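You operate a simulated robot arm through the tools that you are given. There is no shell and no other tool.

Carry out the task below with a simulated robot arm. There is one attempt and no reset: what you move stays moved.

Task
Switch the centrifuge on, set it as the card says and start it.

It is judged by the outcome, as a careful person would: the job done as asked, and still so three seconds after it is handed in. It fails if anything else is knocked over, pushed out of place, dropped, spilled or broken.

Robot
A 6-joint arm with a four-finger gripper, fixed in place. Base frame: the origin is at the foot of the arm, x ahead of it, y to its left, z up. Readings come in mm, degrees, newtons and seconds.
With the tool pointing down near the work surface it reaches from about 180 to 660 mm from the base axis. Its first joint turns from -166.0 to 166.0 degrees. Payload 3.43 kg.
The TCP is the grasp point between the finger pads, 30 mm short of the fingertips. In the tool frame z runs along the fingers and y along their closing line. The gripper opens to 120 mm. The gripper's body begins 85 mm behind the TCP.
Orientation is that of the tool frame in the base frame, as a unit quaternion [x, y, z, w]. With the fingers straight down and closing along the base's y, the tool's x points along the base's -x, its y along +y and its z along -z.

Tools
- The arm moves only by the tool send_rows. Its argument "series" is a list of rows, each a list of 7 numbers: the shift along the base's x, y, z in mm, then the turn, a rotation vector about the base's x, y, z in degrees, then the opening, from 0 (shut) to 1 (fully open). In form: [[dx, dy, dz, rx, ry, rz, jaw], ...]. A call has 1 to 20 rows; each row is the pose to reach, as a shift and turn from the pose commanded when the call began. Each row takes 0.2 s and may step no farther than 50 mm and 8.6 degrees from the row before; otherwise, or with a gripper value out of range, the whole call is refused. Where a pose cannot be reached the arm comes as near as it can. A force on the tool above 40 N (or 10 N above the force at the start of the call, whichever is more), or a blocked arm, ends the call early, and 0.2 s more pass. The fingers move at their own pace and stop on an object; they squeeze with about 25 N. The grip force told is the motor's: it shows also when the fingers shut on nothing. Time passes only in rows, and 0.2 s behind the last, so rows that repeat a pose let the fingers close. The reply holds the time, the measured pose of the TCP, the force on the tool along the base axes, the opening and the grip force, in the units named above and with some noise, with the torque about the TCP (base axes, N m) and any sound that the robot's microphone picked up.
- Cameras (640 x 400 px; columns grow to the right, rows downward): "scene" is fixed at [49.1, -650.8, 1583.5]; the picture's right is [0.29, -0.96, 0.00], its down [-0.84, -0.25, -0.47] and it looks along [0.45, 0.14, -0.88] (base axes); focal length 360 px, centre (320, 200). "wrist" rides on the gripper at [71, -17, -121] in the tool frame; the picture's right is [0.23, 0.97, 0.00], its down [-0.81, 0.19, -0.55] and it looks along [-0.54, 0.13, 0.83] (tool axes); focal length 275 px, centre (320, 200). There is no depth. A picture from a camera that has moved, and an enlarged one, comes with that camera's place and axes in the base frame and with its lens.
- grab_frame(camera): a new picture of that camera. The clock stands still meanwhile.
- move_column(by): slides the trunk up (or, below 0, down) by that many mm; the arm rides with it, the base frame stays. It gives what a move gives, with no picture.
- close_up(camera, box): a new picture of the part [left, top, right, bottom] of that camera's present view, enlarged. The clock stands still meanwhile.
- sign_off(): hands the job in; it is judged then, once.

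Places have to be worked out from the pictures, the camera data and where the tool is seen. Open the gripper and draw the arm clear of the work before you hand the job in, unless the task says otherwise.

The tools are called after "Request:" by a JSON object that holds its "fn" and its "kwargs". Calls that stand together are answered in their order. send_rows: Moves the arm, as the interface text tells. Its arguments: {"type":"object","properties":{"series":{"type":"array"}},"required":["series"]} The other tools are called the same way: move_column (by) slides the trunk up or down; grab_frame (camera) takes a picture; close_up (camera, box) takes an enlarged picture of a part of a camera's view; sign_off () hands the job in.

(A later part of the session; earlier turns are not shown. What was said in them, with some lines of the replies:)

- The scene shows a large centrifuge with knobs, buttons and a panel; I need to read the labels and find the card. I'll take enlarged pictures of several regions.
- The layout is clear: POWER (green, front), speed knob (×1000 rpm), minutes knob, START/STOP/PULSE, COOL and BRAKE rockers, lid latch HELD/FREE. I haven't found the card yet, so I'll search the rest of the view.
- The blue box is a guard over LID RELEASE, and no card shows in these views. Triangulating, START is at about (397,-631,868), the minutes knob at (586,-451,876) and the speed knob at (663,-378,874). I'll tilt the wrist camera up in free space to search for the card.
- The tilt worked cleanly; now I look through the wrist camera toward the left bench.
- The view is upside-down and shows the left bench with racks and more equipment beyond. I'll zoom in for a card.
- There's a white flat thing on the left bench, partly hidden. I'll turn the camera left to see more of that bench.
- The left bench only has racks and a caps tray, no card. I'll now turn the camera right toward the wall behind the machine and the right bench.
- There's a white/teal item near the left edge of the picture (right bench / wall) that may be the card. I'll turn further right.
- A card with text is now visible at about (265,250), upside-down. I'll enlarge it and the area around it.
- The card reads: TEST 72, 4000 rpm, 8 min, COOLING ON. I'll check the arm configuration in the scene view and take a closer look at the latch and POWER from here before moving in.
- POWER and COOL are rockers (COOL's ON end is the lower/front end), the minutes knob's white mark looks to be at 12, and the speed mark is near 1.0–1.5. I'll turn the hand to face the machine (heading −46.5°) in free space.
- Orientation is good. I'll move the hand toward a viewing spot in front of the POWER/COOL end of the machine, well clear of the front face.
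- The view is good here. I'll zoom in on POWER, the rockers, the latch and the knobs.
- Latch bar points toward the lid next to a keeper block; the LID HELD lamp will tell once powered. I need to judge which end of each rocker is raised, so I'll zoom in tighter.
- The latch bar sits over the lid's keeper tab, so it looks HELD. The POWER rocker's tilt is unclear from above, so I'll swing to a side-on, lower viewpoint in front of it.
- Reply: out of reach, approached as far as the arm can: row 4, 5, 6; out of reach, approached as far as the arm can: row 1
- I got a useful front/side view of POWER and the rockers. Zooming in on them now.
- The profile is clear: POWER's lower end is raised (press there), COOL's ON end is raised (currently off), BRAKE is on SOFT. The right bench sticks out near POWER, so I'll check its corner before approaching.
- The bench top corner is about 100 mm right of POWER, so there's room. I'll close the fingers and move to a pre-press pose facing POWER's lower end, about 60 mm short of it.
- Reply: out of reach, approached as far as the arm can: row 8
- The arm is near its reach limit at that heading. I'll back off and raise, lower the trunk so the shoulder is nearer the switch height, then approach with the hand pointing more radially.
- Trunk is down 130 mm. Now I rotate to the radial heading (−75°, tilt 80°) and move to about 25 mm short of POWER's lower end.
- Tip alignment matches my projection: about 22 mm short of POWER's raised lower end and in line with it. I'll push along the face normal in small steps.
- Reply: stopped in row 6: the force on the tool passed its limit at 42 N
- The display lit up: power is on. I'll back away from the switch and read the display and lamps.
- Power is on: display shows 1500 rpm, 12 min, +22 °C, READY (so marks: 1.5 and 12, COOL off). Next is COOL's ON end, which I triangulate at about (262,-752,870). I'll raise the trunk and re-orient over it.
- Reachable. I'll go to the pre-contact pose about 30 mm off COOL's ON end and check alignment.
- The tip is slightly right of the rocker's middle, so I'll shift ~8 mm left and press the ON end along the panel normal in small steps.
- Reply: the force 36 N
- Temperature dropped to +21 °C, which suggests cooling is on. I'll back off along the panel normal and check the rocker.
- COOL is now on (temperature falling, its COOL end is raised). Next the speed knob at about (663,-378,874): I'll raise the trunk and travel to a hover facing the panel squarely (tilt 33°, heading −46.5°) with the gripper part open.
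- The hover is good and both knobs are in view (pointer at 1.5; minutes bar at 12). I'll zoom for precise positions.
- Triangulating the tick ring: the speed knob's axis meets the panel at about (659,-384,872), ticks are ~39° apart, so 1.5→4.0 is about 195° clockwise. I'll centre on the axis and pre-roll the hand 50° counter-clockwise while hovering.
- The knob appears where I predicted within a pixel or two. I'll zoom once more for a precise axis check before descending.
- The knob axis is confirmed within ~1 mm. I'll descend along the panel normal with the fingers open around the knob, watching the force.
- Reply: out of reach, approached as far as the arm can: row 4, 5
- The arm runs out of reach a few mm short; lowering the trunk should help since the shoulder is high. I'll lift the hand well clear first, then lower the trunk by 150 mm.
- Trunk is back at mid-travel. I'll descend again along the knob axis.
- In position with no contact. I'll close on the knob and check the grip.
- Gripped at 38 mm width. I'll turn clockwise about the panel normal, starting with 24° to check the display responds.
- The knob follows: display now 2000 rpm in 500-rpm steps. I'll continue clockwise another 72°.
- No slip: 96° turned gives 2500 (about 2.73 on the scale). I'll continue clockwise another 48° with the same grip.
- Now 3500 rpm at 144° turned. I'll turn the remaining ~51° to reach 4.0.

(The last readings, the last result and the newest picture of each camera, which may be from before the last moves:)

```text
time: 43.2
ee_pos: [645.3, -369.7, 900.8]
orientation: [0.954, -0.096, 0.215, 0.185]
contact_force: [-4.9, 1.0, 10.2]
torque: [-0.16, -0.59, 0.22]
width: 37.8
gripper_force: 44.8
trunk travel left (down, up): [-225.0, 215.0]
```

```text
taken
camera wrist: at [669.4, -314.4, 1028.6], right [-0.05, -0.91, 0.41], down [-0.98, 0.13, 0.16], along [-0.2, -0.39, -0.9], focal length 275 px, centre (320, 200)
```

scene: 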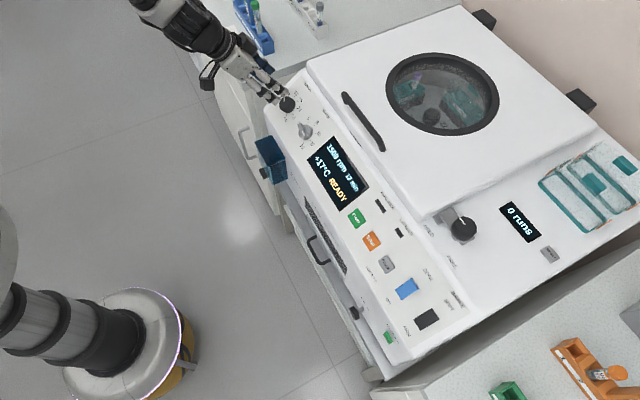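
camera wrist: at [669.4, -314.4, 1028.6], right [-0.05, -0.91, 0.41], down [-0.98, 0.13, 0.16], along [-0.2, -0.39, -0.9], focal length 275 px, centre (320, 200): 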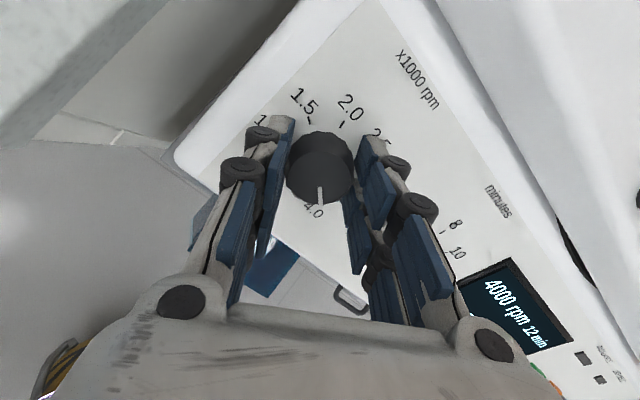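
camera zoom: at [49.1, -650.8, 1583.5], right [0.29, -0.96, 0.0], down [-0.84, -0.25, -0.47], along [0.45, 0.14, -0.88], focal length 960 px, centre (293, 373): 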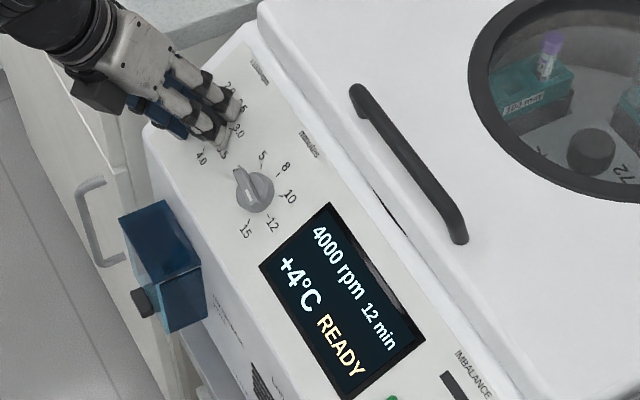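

The display reads 4000 rpm with the pointer at 4.0. I'll open the fingers and withdraw straight along the panel normal.

Request:
{"fn": "send_rows", "kwargs": {"series": [[0, 0, 0, 0, 0, 0, 0.55], [0, 0, 0, 0, 0, 0, 0.55], [0, 0, 0, 0, 0, 0, 0.55], [-7.5, 7.9, 16.8, 0, 0, 0, 0.55], [-18.8, 19.7, 42, 0, 0, 0, 0.55], [-37.5, 39.5, 83.9, 0, 0, 0, 0.55]]}}

Request:
{"fn": "grab_frame", "kwargs": {"camera": "wrist"}}

Request:
{"fn": "close_up", "kwargs": {"camera": "scene", "box": [250, 60, 410, 210]}}

```text
time: 44.6
ee_pos: [609.8, -328.4, 984.3]
orientation: [0.954, -0.096, 0.215, 0.185]
contact_force: [-0.3, 0.5, 0.3]
torque: [-0.01, -0.02, 0.02]
width: 66.0
gripper_force: 0.0
trunk travel left (down, up): [-225.0, 215.0]
```

```text
taken
camera wrist: at [633.2, -272.3, 1112.4], right [-0.05, -0.91, 0.41], down [-0.98, 0.13, 0.16], along [-0.2, -0.39, -0.9], focal length 275 px, centre (320, 200)
```

wrist: 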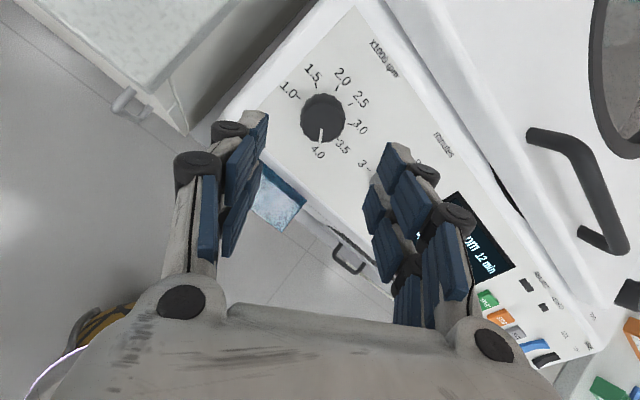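

```text
2.67 times, centred on (330, 135) of scene
camera zoom: at [49.1, -650.8, 1583.5], right [0.29, -0.96, 0.0], down [-0.84, -0.25, -0.47], along [0.45, 0.14, -0.88], focal length 960 px, centre (293, 373)
```

zoom: 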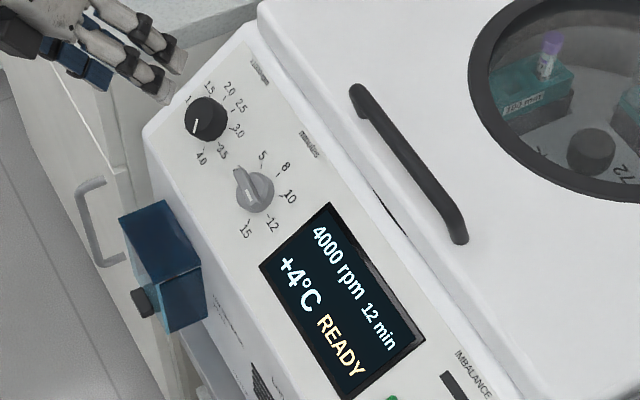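

Speed is set and stays at 4000 rpm. Next the minutes knob, whose axis I place at about (587,-454,873); its bar is horizontal (at 12) and must turn ~93° counter-clockwise to 8. I'll move over it with the fingers set above and below the bar.

Request:
{"fn": "send_rows", "kwargs": {"series": [[-9, -12, 0, -2.99, 3.14, 6.67, 0.45], [-18, -24, -2, -5.97, 6.29, 13.34, 0.45], [-27, -36, -6, -8.96, 9.43, 20.01, 0.45], [-36, -48, -10, -11.94, 12.57, 26.69, 0.45], [-45, -60, -15, -14.93, 15.71, 33.36, 0.45], [-54, -72, -19, -17.91, 18.86, 40.03, 0.45], [-62.4, -84.3, -23.4, -20.9, 22, 46.7, 0.45]]}}

Request:
{"fn": "grab_frame", "kwargs": {"camera": "wrist"}}

Request:
{"fn": "close_up", "kwargs": {"camera": "scene", "box": [250, 60, 370, 160]}}

```text
time: 46.2
ee_pos: [546.0, -413.2, 959.3]
orientation: [0.888, 0.362, 0.103, 0.264]
contact_force: [-0.1, -0.6, -0.2]
torque: [0.01, -0.02, -0.01]
width: 54.0
gripper_force: 0.0
trunk travel left (down, up): [-225.0, 215.0]
```

```text
taken
camera wrist: at [542.8, -306.7, 1051.3], right [0.74, -0.42, 0.53], down [-0.67, -0.46, 0.58], along [0.0, -0.78, -0.63], focal length 275 px, centre (320, 200)
```

wrist: 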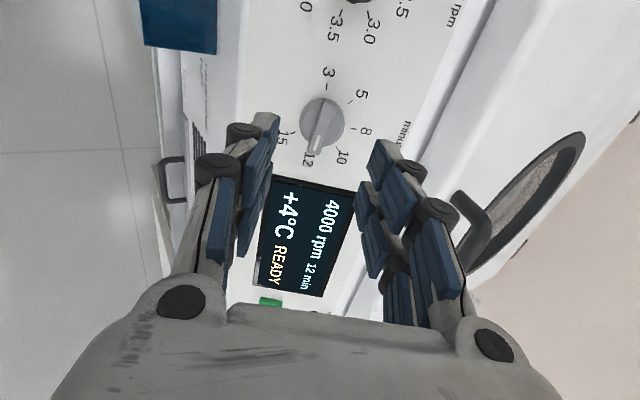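

```text
4.00 times, centred on (310, 110) of scene
camera zoom: at [49.1, -650.8, 1583.5], right [0.29, -0.96, 0.0], down [-0.84, -0.25, -0.47], along [0.45, 0.14, -0.88], focal length 1439 px, centre (360, 560)
```

zoom: 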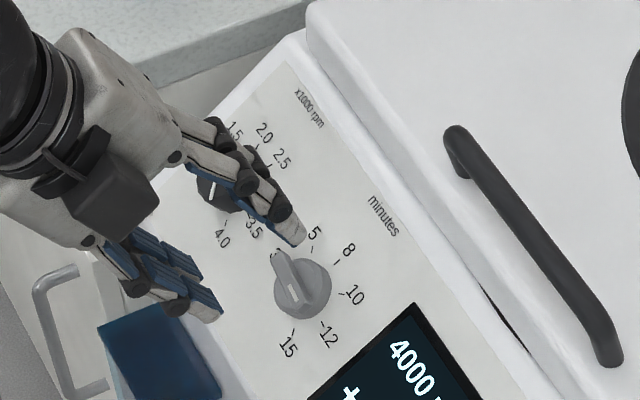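

Request:
{"fn": "close_up", "kwargs": {"camera": "wrist", "box": [260, 60, 388, 180]}}

Request:
{"fn": "close_up", "kwargs": {"camera": "scene", "box": [290, 110, 330, 150]}}

```text
3.33 times, centred on (324, 120) of wrist
camera zoom: at [542.8, -306.7, 1051.3], right [0.74, -0.42, 0.53], down [-0.67, -0.46, 0.58], along [0.0, -0.78, -0.63], focal length 918 px, centre (307, 467)
```

zoom: 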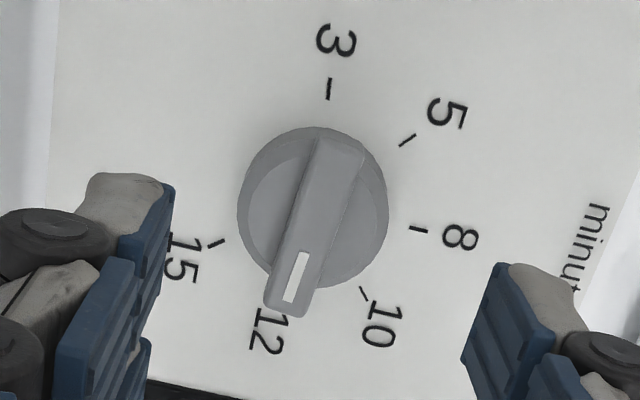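

```text
10.00 times, centred on (310, 130) of scene
camera zoom: at [49.1, -650.8, 1583.5], right [0.29, -0.96, 0.0], down [-0.84, -0.25, -0.47], along [0.45, 0.14, -0.88], focal length 3598 px, centre (420, 900)
```

zoom: 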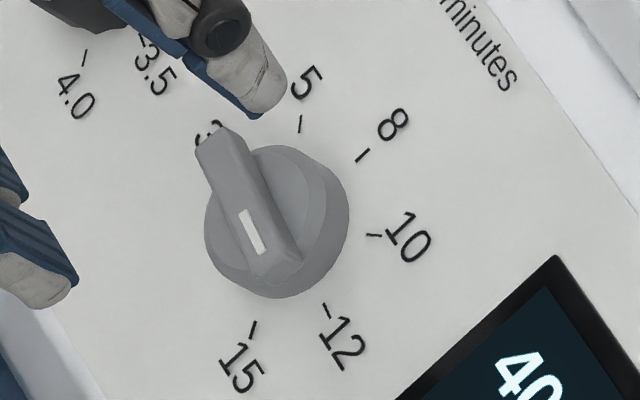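

From the ticks, the minutes axis is at about (588,-454,873), ticks are ~48° apart, and the bar (top ~17 mm high, on an ~8 mm disc) points at 12. I'll align with the bar and descend so the fingertips straddle it just above the disc.

Request:
{"fn": "send_rows", "kwargs": {"series": [[12.2, -9, -19, 2.06, -2.17, -4.6, 0.45], [19.7, -16.9, -35.8, 2.06, -2.17, -4.6, 0.45], [24.2, -21.6, -45.8, 2.06, -2.17, -4.6, 0.45], [26.8, -24.4, -51.7, 2.06, -2.17, -4.6, 0.45]]}}

Request:
{"fn": "grab_frame", "kwargs": {"camera": "wrist"}}

Request:
{"fn": "close_up", "kwargs": {"camera": "scene", "box": [270, 90, 350, 160]}}

```text
time: 47.2
ee_pos: [574.1, -439.1, 907.4]
orientation: [0.905, 0.318, 0.116, 0.258]
contact_force: [-0.6, 0.0, -1.3]
torque: [0.03, 0.0, 0.0]
width: 54.0
gripper_force: 0.0
trunk travel left (down, up): [-225.0, 215.0]
```

```text
taken
camera wrist: at [576.0, -334.6, 1003.4], right [0.68, -0.5, 0.54], down [-0.73, -0.42, 0.53], along [-0.04, -0.76, -0.65], focal length 275 px, centre (320, 200)
```

wrist: 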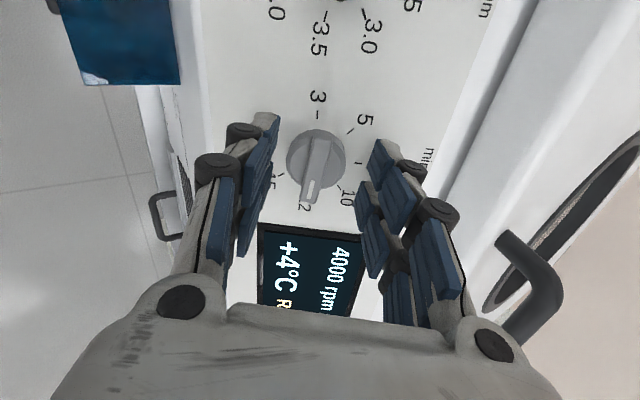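

```text
5.71 times, centred on (310, 125) of scene
camera zoom: at [49.1, -650.8, 1583.5], right [0.29, -0.96, 0.0], down [-0.84, -0.25, -0.47], along [0.45, 0.14, -0.88], focal length 2056 px, centre (377, 629)
```

zoom: 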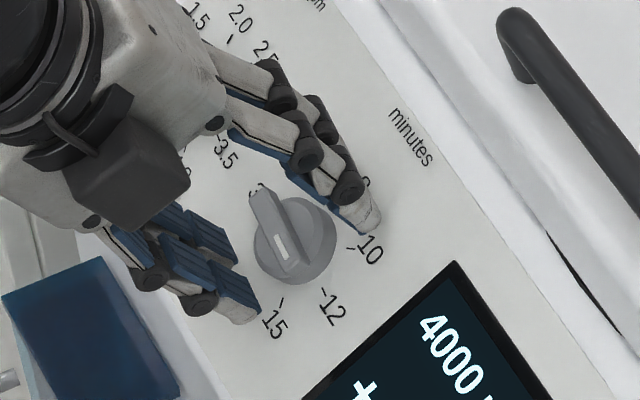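

No contact and the fingers straddle the bar; I'll shift ~2 mm down-slope to centre and then close on the bar.

Request:
{"fn": "send_rows", "kwargs": {"series": [[-1.2, 1.2, -1.1, 0, 0, 0, 0.45], [-1.2, 1.2, -1.1, 0, 0, 0, 0.2], [-1.2, 1.2, -1.1, 0, 0, 0, 0], [-1.2, 1.2, -1.1, 0, 0, 0, 0], [-1.2, 1.2, -1.1, 0, 0, 0, 0]]}}

Request:
{"fn": "grab_frame", "kwargs": {"camera": "wrist"}}

Request:
{"fn": "close_up", "kwargs": {"camera": "scene", "box": [270, 90, 400, 200]}}

```text
time: 48.4
ee_pos: [573.2, -437.8, 905.9]
orientation: [0.905, 0.318, 0.115, 0.259]
contact_force: [-3.2, 2.0, -2.9]
torque: [0.07, 0.07, 0.05]
width: 34.0
gripper_force: 44.8
trunk travel left (down, up): [-225.0, 215.0]
```

```text
taken
camera wrist: at [574.8, -333.4, 1001.6], right [0.68, -0.5, 0.54], down [-0.73, -0.43, 0.53], along [-0.04, -0.75, -0.65], focal length 275 px, centre (320, 200)
```

wrist: 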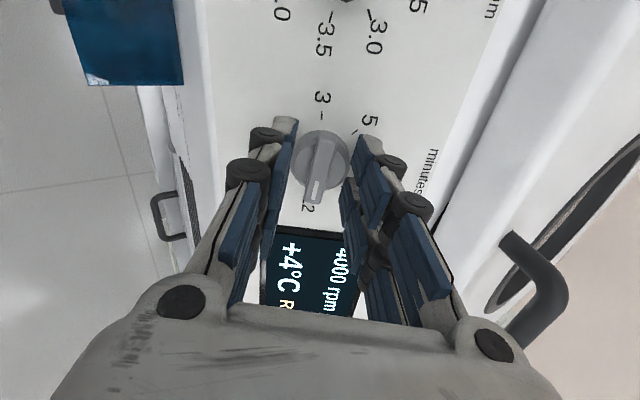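

```text
3.64 times, centred on (335, 145) of scene
camera zoom: at [49.1, -650.8, 1583.5], right [0.29, -0.96, 0.0], down [-0.84, -0.25, -0.47], along [0.45, 0.14, -0.88], focal length 1308 px, centre (266, 400)
```

zoom: 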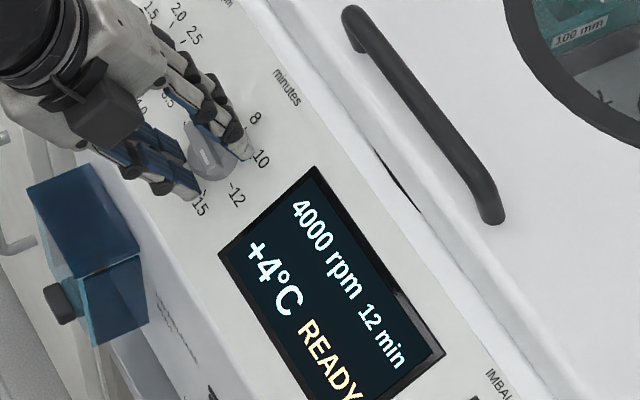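

The fingers gripped the knob's disc (34 mm). I'll turn counter-clockwise, starting with 32°, and check the display.

Request:
{"fn": "send_rows", "kwargs": {"series": [[0, 0, 0, -3, 3.16, 6.71, 0], [0, 0, 0, -6, 6.32, 13.42, 0], [0, 0, 0, -9, 9.48, 20.13, 0], [0, 0, 0, -12.01, 12.63, 26.84, 0]]}}

Request:
{"fn": "close_up", "kwargs": {"camera": "scene", "box": [270, 90, 400, 200]}}

Request:
{"fn": "close_up", "kwargs": {"camera": "wrist", "box": [240, 80, 400, 230]}}

```text
time: 49.4
ee_pos: [572.7, -436.2, 904.9]
orientation: [0.781, 0.557, 0.038, 0.281]
contact_force: [0.7, 4.7, -7.5]
torque: [-0.64, 0.33, -0.46]
width: 34.0
gripper_force: 44.9
trunk travel left (down, up): [-225.0, 215.0]
```

```text
3.64 times, centred on (335, 145) of scene
camera zoom: at [49.1, -650.8, 1583.5], right [0.29, -0.96, 0.0], down [-0.84, -0.25, -0.47], along [0.45, 0.14, -0.88], focal length 1308 px, centre (266, 400)
```

zoom: 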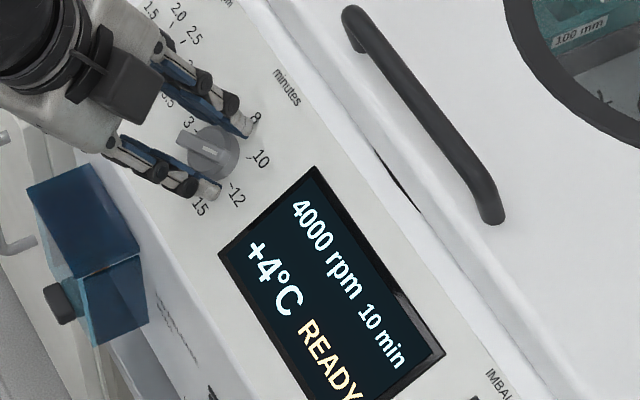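

```text
2.67 times, centred on (320, 155) of wrist
camera zoom: at [540.9, -322.6, 981.6], right [0.91, -0.01, 0.41], down [-0.35, -0.55, 0.76], along [0.22, -0.84, -0.5], focal length 734 px, centre (320, 320)
```

zoom: 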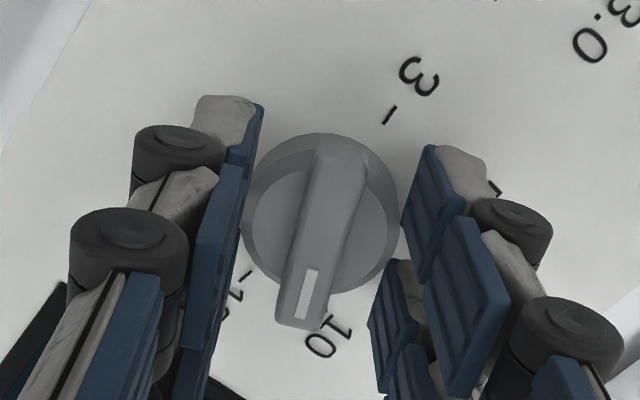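

The knob follows; display now 10 min. I'll continue another 64° to bring it to 8.

Request:
{"fn": "send_rows", "kwargs": {"series": [[0, 0, 0, -3, 3.16, 6.71, 0], [0, 0, 0, -6, 6.32, 13.42, 0], [0, 0, 0, -9, 9.48, 20.13, 0], [0, 0, 0, -12.01, 12.63, 26.84, 0], [0, 0, 0, -15.01, 15.79, 33.55, 0], [0, 0, 0, -18.01, 18.95, 40.26, 0], [0, 0, 0, -21.01, 22.11, 46.97, 0], [0, 0, 0, -24.01, 25.27, 53.68, 0]]}}

Request:
{"fn": "close_up", "kwargs": {"camera": "scene", "box": [270, 90, 400, 200]}}

Request:
{"fn": "close_up", "kwargs": {"camera": "wrist", "box": [240, 80, 400, 230]}}

```text
time: 51.2
ee_pos: [573.6, -438.1, 906.4]
orientation: [0.367, 0.886, -0.116, 0.26]
contact_force: [0.9, 3.1, -6.2]
torque: [-0.14, 0.32, -0.18]
width: 33.8
gripper_force: 44.8
trunk travel left (down, up): [-225.0, 215.0]
```

```text
3.64 times, centred on (335, 145) of scene
camera zoom: at [49.1, -650.8, 1583.5], right [0.29, -0.96, 0.0], down [-0.84, -0.25, -0.47], along [0.45, 0.14, -0.88], focal length 1308 px, centre (266, 400)
```

zoom: 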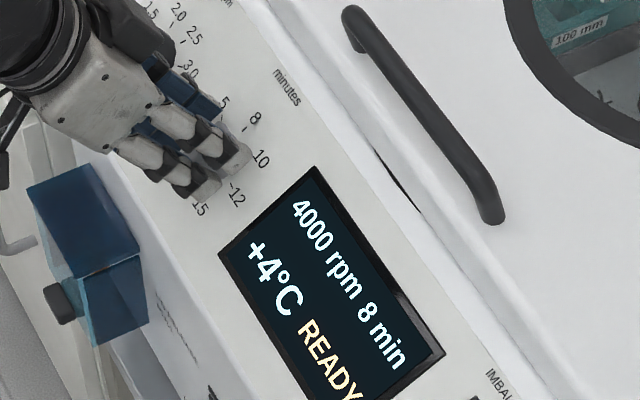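

```text
2.67 times, centred on (320, 155) of wrist
camera zoom: at [473.3, -359.6, 969.1], right [0.55, 0.82, -0.14], down [0.41, -0.12, 0.9], along [0.72, -0.56, -0.41], focal length 734 px, centre (320, 320)
```

zoom: 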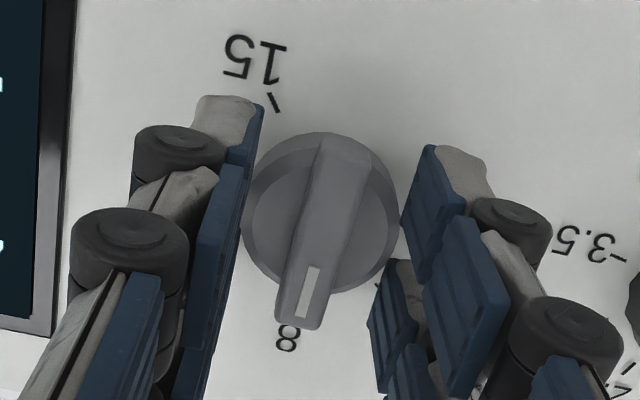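

Display reads 4000 rpm, 8 min. I'll release and withdraw along the panel normal, then check everything again.

Request:
{"fn": "send_rows", "kwargs": {"series": [[0, 0, 0, 0, 0, 0, 0.45], [0, 0, 0, 0, 0, 0, 0.45], [0, 0, 0, 0, 0, 0, 0.45], [-7.5, 7.9, 16.8, 0, 0, 0, 0.45], [-18.8, 19.7, 42, 0, 0, 0, 0.45], [-37.5, 39.5, 83.9, 0, 0, 0, 0.45]]}}

Request:
{"fn": "grab_frame", "kwargs": {"camera": "wrist"}}

Request:
{"fn": "close_up", "kwargs": {"camera": "scene", "box": [250, 70, 442, 220]}}

Request:
{"fn": "close_up", "kwargs": {"camera": "scene", "box": [330, 170, 490, 270]}}

```text
time: 52.6
ee_pos: [530.9, -397.6, 992.9]
orientation: [0.369, 0.885, -0.115, 0.261]
contact_force: [0.5, 0.7, 0.3]
torque: [-0.01, -0.06, -0.01]
width: 54.2
gripper_force: 0.1
trunk travel left (down, up): [-225.0, 215.0]
```

```text
taken
camera wrist: at [431.8, -318.6, 1055.6], right [0.56, 0.82, -0.14], down [0.41, -0.13, 0.9], along [0.72, -0.56, -0.41], focal length 275 px, centre (320, 200)
```

wrist: 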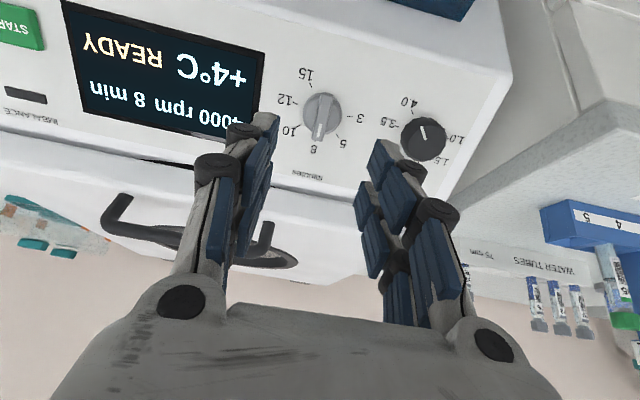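

```text
2.67 times, centred on (346, 145) of scene
camera zoom: at [49.1, -650.8, 1583.5], right [0.29, -0.96, 0.0], down [-0.84, -0.25, -0.47], along [0.45, 0.14, -0.88], focal length 960 px, centre (251, 347)
```

zoom: 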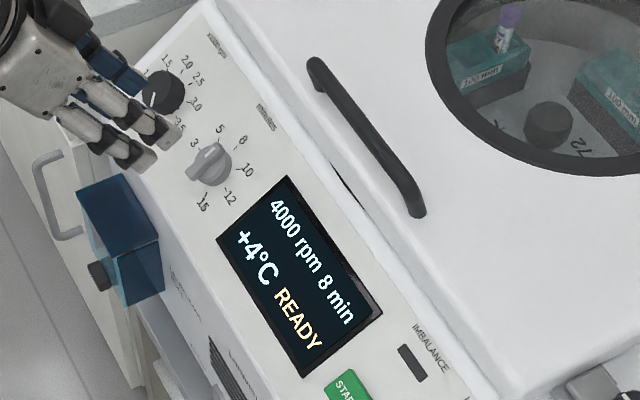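

```text
4.00 times, centred on (410, 220) of scene
camera zoom: at [49.1, -650.8, 1583.5], right [0.29, -0.96, 0.0], down [-0.84, -0.25, -0.47], along [0.45, 0.14, -0.88], focal length 1439 px, centre (-40, 120)
```

zoom: 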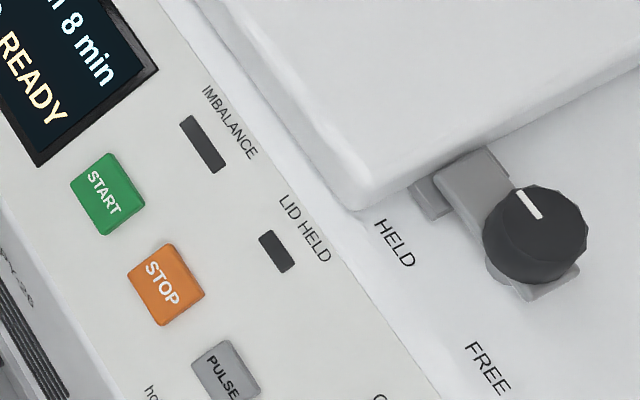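

Settings show 4000 rpm, 8 min, cooling at +4 °C, READY, and the latch bar is over the keeper. Before starting I'll take one more look at the rotor window and the lid closure.

Request:
{"fn": "close_up", "kwargs": {"camera": "scene", "box": [380, 45, 510, 145]}}

Request:
{"fn": "close_up", "kwargs": {"camera": "scene", "box": [300, 20, 460, 220]}}

Request:
{"fn": "close_up", "kwargs": {"camera": "wrist", "box": [60, 120, 320, 280]}}

```text
4.00 times, centred on (445, 95) of scene
camera zoom: at [49.1, -650.8, 1583.5], right [0.29, -0.96, 0.0], down [-0.84, -0.25, -0.47], along [0.45, 0.14, -0.88], focal length 1439 px, centre (-180, 620)
```

zoom: 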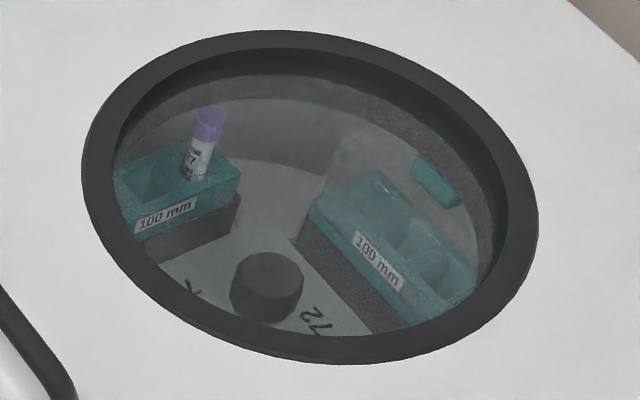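

```text
2.00 times, centred on (380, 120) of scene
camera zoom: at [49.1, -650.8, 1583.5], right [0.29, -0.96, 0.0], down [-0.84, -0.25, -0.47], along [0.45, 0.14, -0.88], focal length 720 px, centre (200, 360)
```

zoom: 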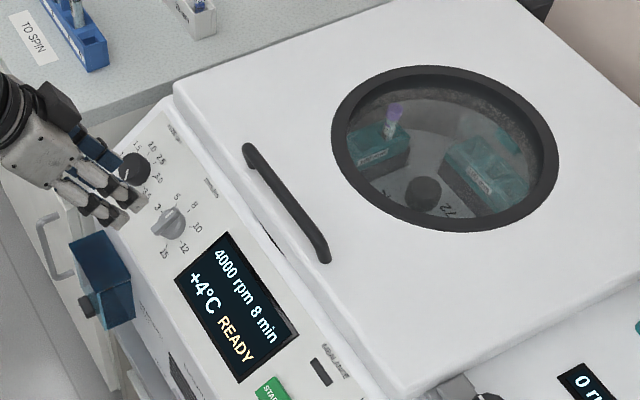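

```text
2.46 times, centred on (190, 200) of wrist
camera zoom: at [431.8, -318.6, 1055.6], right [0.56, 0.82, -0.14], down [0.41, -0.13, 0.9], along [0.72, -0.56, -0.41], focal length 678 px, centre (640, 200)
```

zoom: 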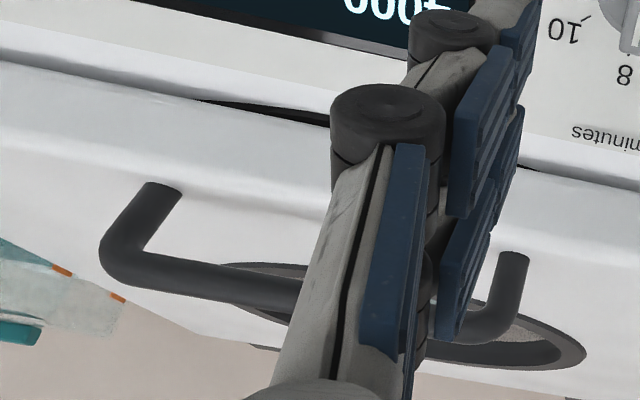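

The rotor is loaded and the lid looks shut. Now I'll move to a hover in front of START (about (398,-631,868)) with closed fingers, pointing along the panel normal.

Request:
{"fn": "send_rows", "kwargs": {"series": [[-22, -30, -5, 0, 0, 0, 0], [-44, -60, -12, 0, 0, 0, 0], [-66, -90, -20, 0, 0, 0, 0], [-88, -120, -30, 0, 0, 0, 0], [-110, -150, -42, 0, 0, 0, 0], [-133, -180, -55, 0, 0, 0, 0], [-155.4, -209.7, -70, 0, 0, 0, 0]]}}

Request:
{"fn": "grab_frame", "kwargs": {"camera": "wrist"}}

Request:
{"fn": "close_up", "kwargs": {"camera": "scene", "box": [310, 180, 406, 260]}}

```text
time: 54.2
ee_pos: [376.4, -610.0, 920.0]
orientation: [0.37, 0.884, -0.117, 0.26]
contact_force: [-1.2, -0.6, 0.3]
torque: [0.0, 0.01, 0.0]
width: 0.1
gripper_force: 25.0
trunk travel left (down, up): [-225.0, 215.0]
```

```text
taken
camera wrist: at [277.8, -532.2, 982.8], right [0.56, 0.82, -0.14], down [0.41, -0.13, 0.9], along [0.72, -0.56, -0.41], focal length 275 px, centre (320, 200)
```

wrist: 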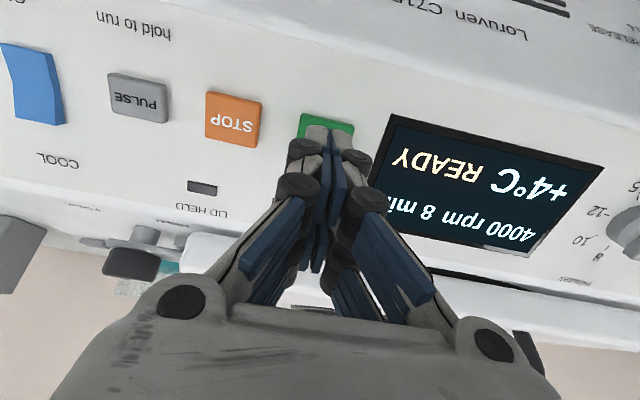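

```text
5.00 times, centred on (358, 220) of scene
camera zoom: at [49.1, -650.8, 1583.5], right [0.29, -0.96, 0.0], down [-0.84, -0.25, -0.47], along [0.45, 0.14, -0.88], focal length 1799 px, centre (130, 100)
```

zoom: 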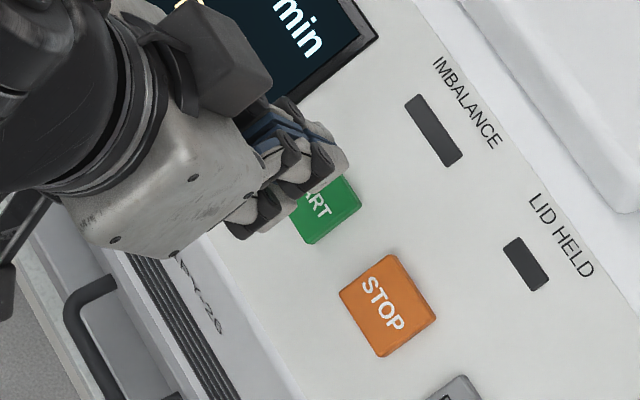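

The tip is lined up with START, about 30 mm off. I'll press along the normal in small steps.

Request:
{"fn": "send_rows", "kwargs": {"series": [[5.8, -6.1, -18.4, 0, 0, 0, 0], [8.4, -8.9, -24.2, 0, 0, 0, 0], [9.6, -10, -26.8, 0, 0, 0, 0], [10.3, -10.8, -28.4, 0, 0, 0, 0], [11.1, -11.6, -30.1, 0, 0, 0, 0], [11.8, -12.4, -31.8, 0, 0, 0, 0]]}}

Request:
{"fn": "close_up", "kwargs": {"camera": "scene", "box": [290, 120, 450, 270]}}

Request:
{"fn": "close_up", "kwargs": {"camera": "wrist", "box": [180, 80, 620, 280]}}

```text
time: 55.6
ee_pos: [389.4, -619.7, 891.3]
orientation: [0.369, 0.884, -0.117, 0.262]
contact_force: [-8.5, 5.5, 16.5]
torque: [-0.11, -0.16, -0.09]
width: 5.9
gripper_force: 33.7
trunk travel left (down, up): [-225.0, 215.0]
heard: click
```

```text
2.67 times, centred on (370, 195) of scene
camera zoom: at [49.1, -650.8, 1583.5], right [0.29, -0.96, 0.0], down [-0.84, -0.25, -0.47], along [0.45, 0.14, -0.88], focal length 960 px, centre (187, 213)
```

zoom: 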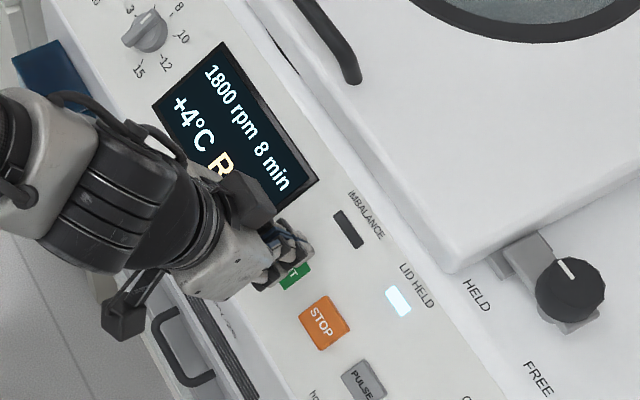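

```text
1.45 times, centred on (400, 180) of wrist
camera zoom: at [290.5, -541.4, 953.8], right [0.56, 0.82, -0.14], down [0.41, -0.12, 0.9], along [0.72, -0.56, -0.4], focal length 400 px, centre (204, 229)
```

zoom: 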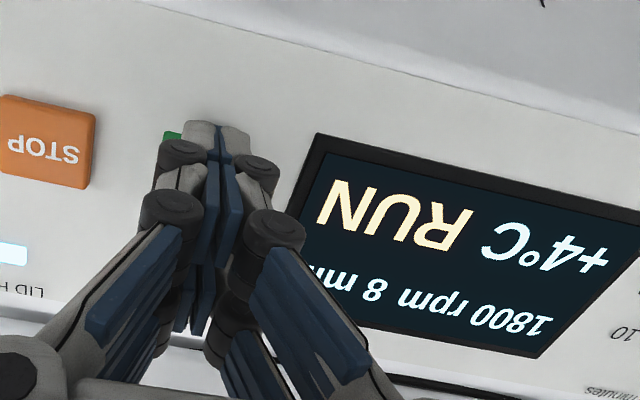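

A click was heard and the display shows RUN with the speed climbing (1800 rpm) and LID HELD lit. I'll withdraw along the normal and clear the machine.

Request:
{"fn": "send_rows", "kwargs": {"series": [[-5.6, 5.9, 12.6, 0, 0, 0, 0], [-15, 15.8, 33.5, 0, 0, 0, 0], [-30, 31.6, 67, 0, 0, 0, 0], [-45, 47, 100, 0, 0, 0, 0.3], [-65, 67, 130, 0, 0, 0, 0.6], [-90, 92, 150, 0, 0, 0, 0.9], [-120, 122, 160, 0, 0, 0, 1]]}}

Request:
{"fn": "grab_frame", "kwargs": {"camera": "scene"}}

Request:
{"fn": "close_up", "kwargs": {"camera": "scene", "box": [290, 120, 450, 270]}}

Request:
{"fn": "grab_frame", "kwargs": {"camera": "wrist"}}

```text
time: 57.2
ee_pos: [269.5, -497.4, 1053.6]
orientation: [0.369, 0.885, -0.116, 0.26]
contact_force: [-0.5, 0.3, 0.1]
torque: [-0.03, 0.02, 0.04]
width: 61.8
gripper_force: 0.0
trunk travel left (down, up): [-225.0, 215.0]
```

```text
taken
```

scene: 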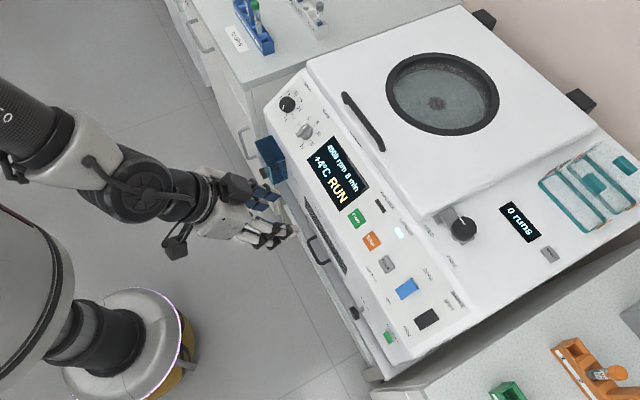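

```text
2.67 times, centred on (370, 195) of scene
camera zoom: at [49.1, -650.8, 1583.5], right [0.29, -0.96, 0.0], down [-0.84, -0.25, -0.47], along [0.45, 0.14, -0.88], focal length 960 px, centre (187, 213)
```

zoom: 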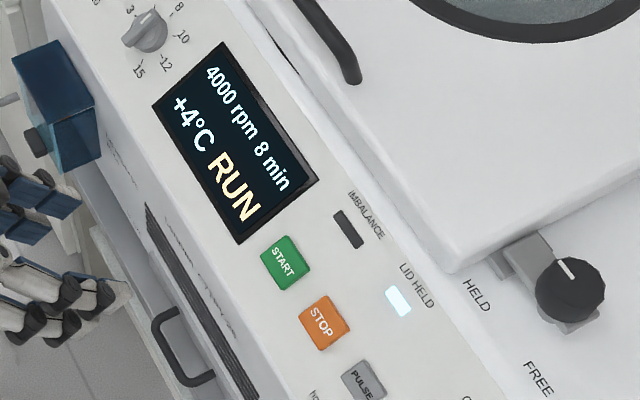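

```text
taken
camera wrist: at [170.7, -419.2, 1116.6], right [0.56, 0.82, -0.14], down [0.41, -0.13, 0.9], along [0.72, -0.56, -0.41], focal length 275 px, centre (320, 200)
```

wrist: 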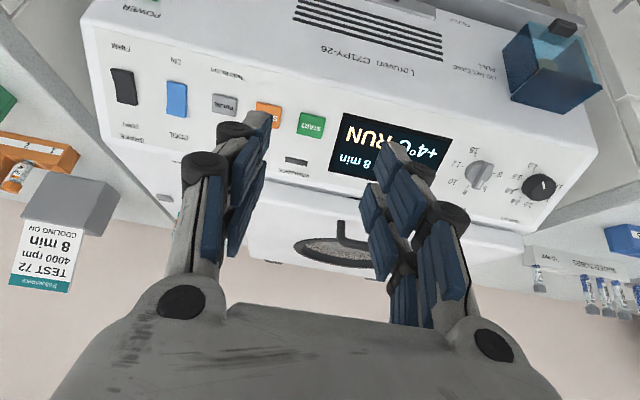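

It's running at 4000 rpm, 8 min, cooling on, IMBALANCE dark. I'll finish opening the gripper, draw the arm further away, and confirm the run holds.

Request:
{"fn": "send_rows", "kwargs": {"series": [[-5, 20, 20, 0, 0, 0, 1], [-10, 50, 40, 0, 0, 0, 1], [-15, 80, 60, 0, 0, 0, 1], [-15, 80, 60, 0, 0, 0, 1], [-15, 80, 60, 0, 0, 0, 1], [-15, 80, 60, 0, 0, 0, 1], [-15, 80, 60, 0, 0, 0, 1], [-15, 80, 60, 0, 0, 0, 1]]}}

Request:
{"fn": "grab_frame", "kwargs": {"camera": "scene"}}

Request:
{"fn": "close_up", "kwargs": {"camera": "scene", "box": [290, 80, 530, 270]}}

```text
time: 59.0
ee_pos: [257.1, -419.0, 1111.6]
orientation: [0.368, 0.885, -0.115, 0.26]
contact_force: [-0.4, 0.8, 0.6]
torque: [-0.05, 0.01, 0.01]
width: 120.0
gripper_force: 0.0
trunk travel left (down, up): [-225.0, 215.0]
```

```text
taken
```

scene: 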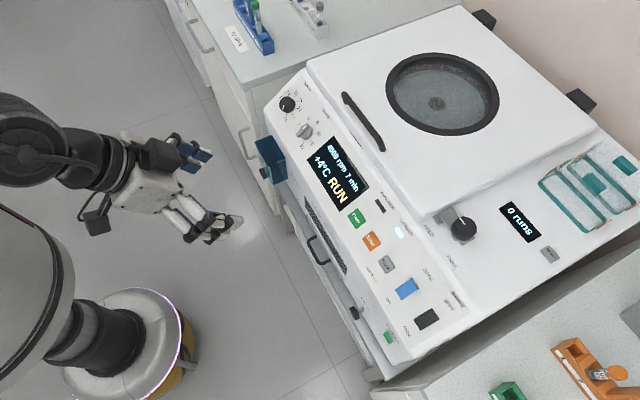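

```text
2.11 times, centred on (410, 175) of scene
camera zoom: at [49.1, -650.8, 1583.5], right [0.29, -0.96, 0.0], down [-0.84, -0.25, -0.47], along [0.45, 0.14, -0.88], focal length 758 px, centre (130, 253)
```

zoom: 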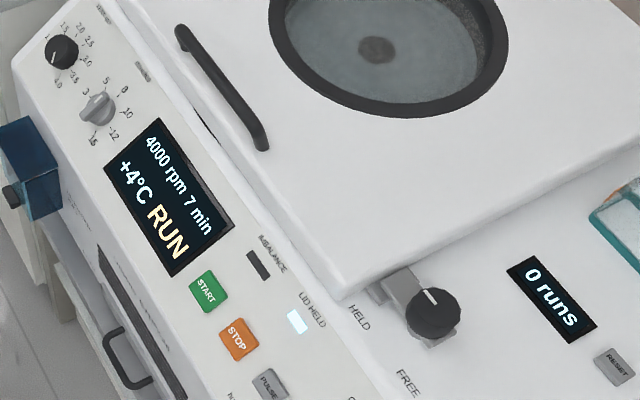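

The timer has begun counting down (7 min left) in RUN at 4000 rpm. One frozen-clock check that the minutes knob still points at 8 before handing in.

Request:
{"fn": "close_up", "kwargs": {"camera": "scene", "box": [265, 80, 345, 150]}}

```text
5.71 times, centred on (305, 115) of scene
camera zoom: at [49.1, -650.8, 1583.5], right [0.29, -0.96, 0.0], down [-0.84, -0.25, -0.47], along [0.45, 0.14, -0.88], focal length 2056 px, centre (406, 686)
```

zoom: 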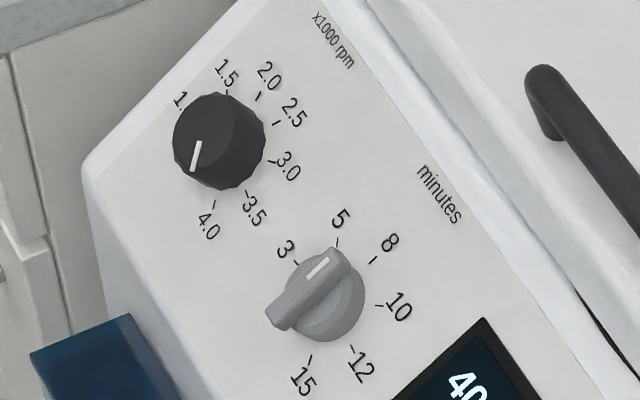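

The speed knob is at 4.0 and the minutes knob at 8. Cooling is on, the centrifuge is in RUN with the lid held, and the arm is clear with the gripper open. I'm handing in the job.

Request:
{"fn": "sign_off", "kwargs": {}}

```text
The job is handed in.
```

The centrifuge is switched on, set to the card and running. The card reads TEST 72, 4000 rpm, 8 min, COOLING ON.

- **Power and cooling:** POWER is on and COOL is set to ON. The display fell from +22 °C and settled at +4 °C.
- **Speed and time:** the speed knob is at 4.0 and the minutes knob at 8. Before starting, the display showed 4000 rpm, 8 min and READY.
- **Run:** I pressed START once. The display went to RUN and climbed to 4000 rpm, the LID HELD lamp came on and the IMBALANCE lamp stayed dark. At hand-in the timer had counted down to 7 min.

I left the brake on SOFT because the card doesn't mention it, and I didn't move the lid latch. The arm never touched the racks, and it is drawn clear with the gripper open.
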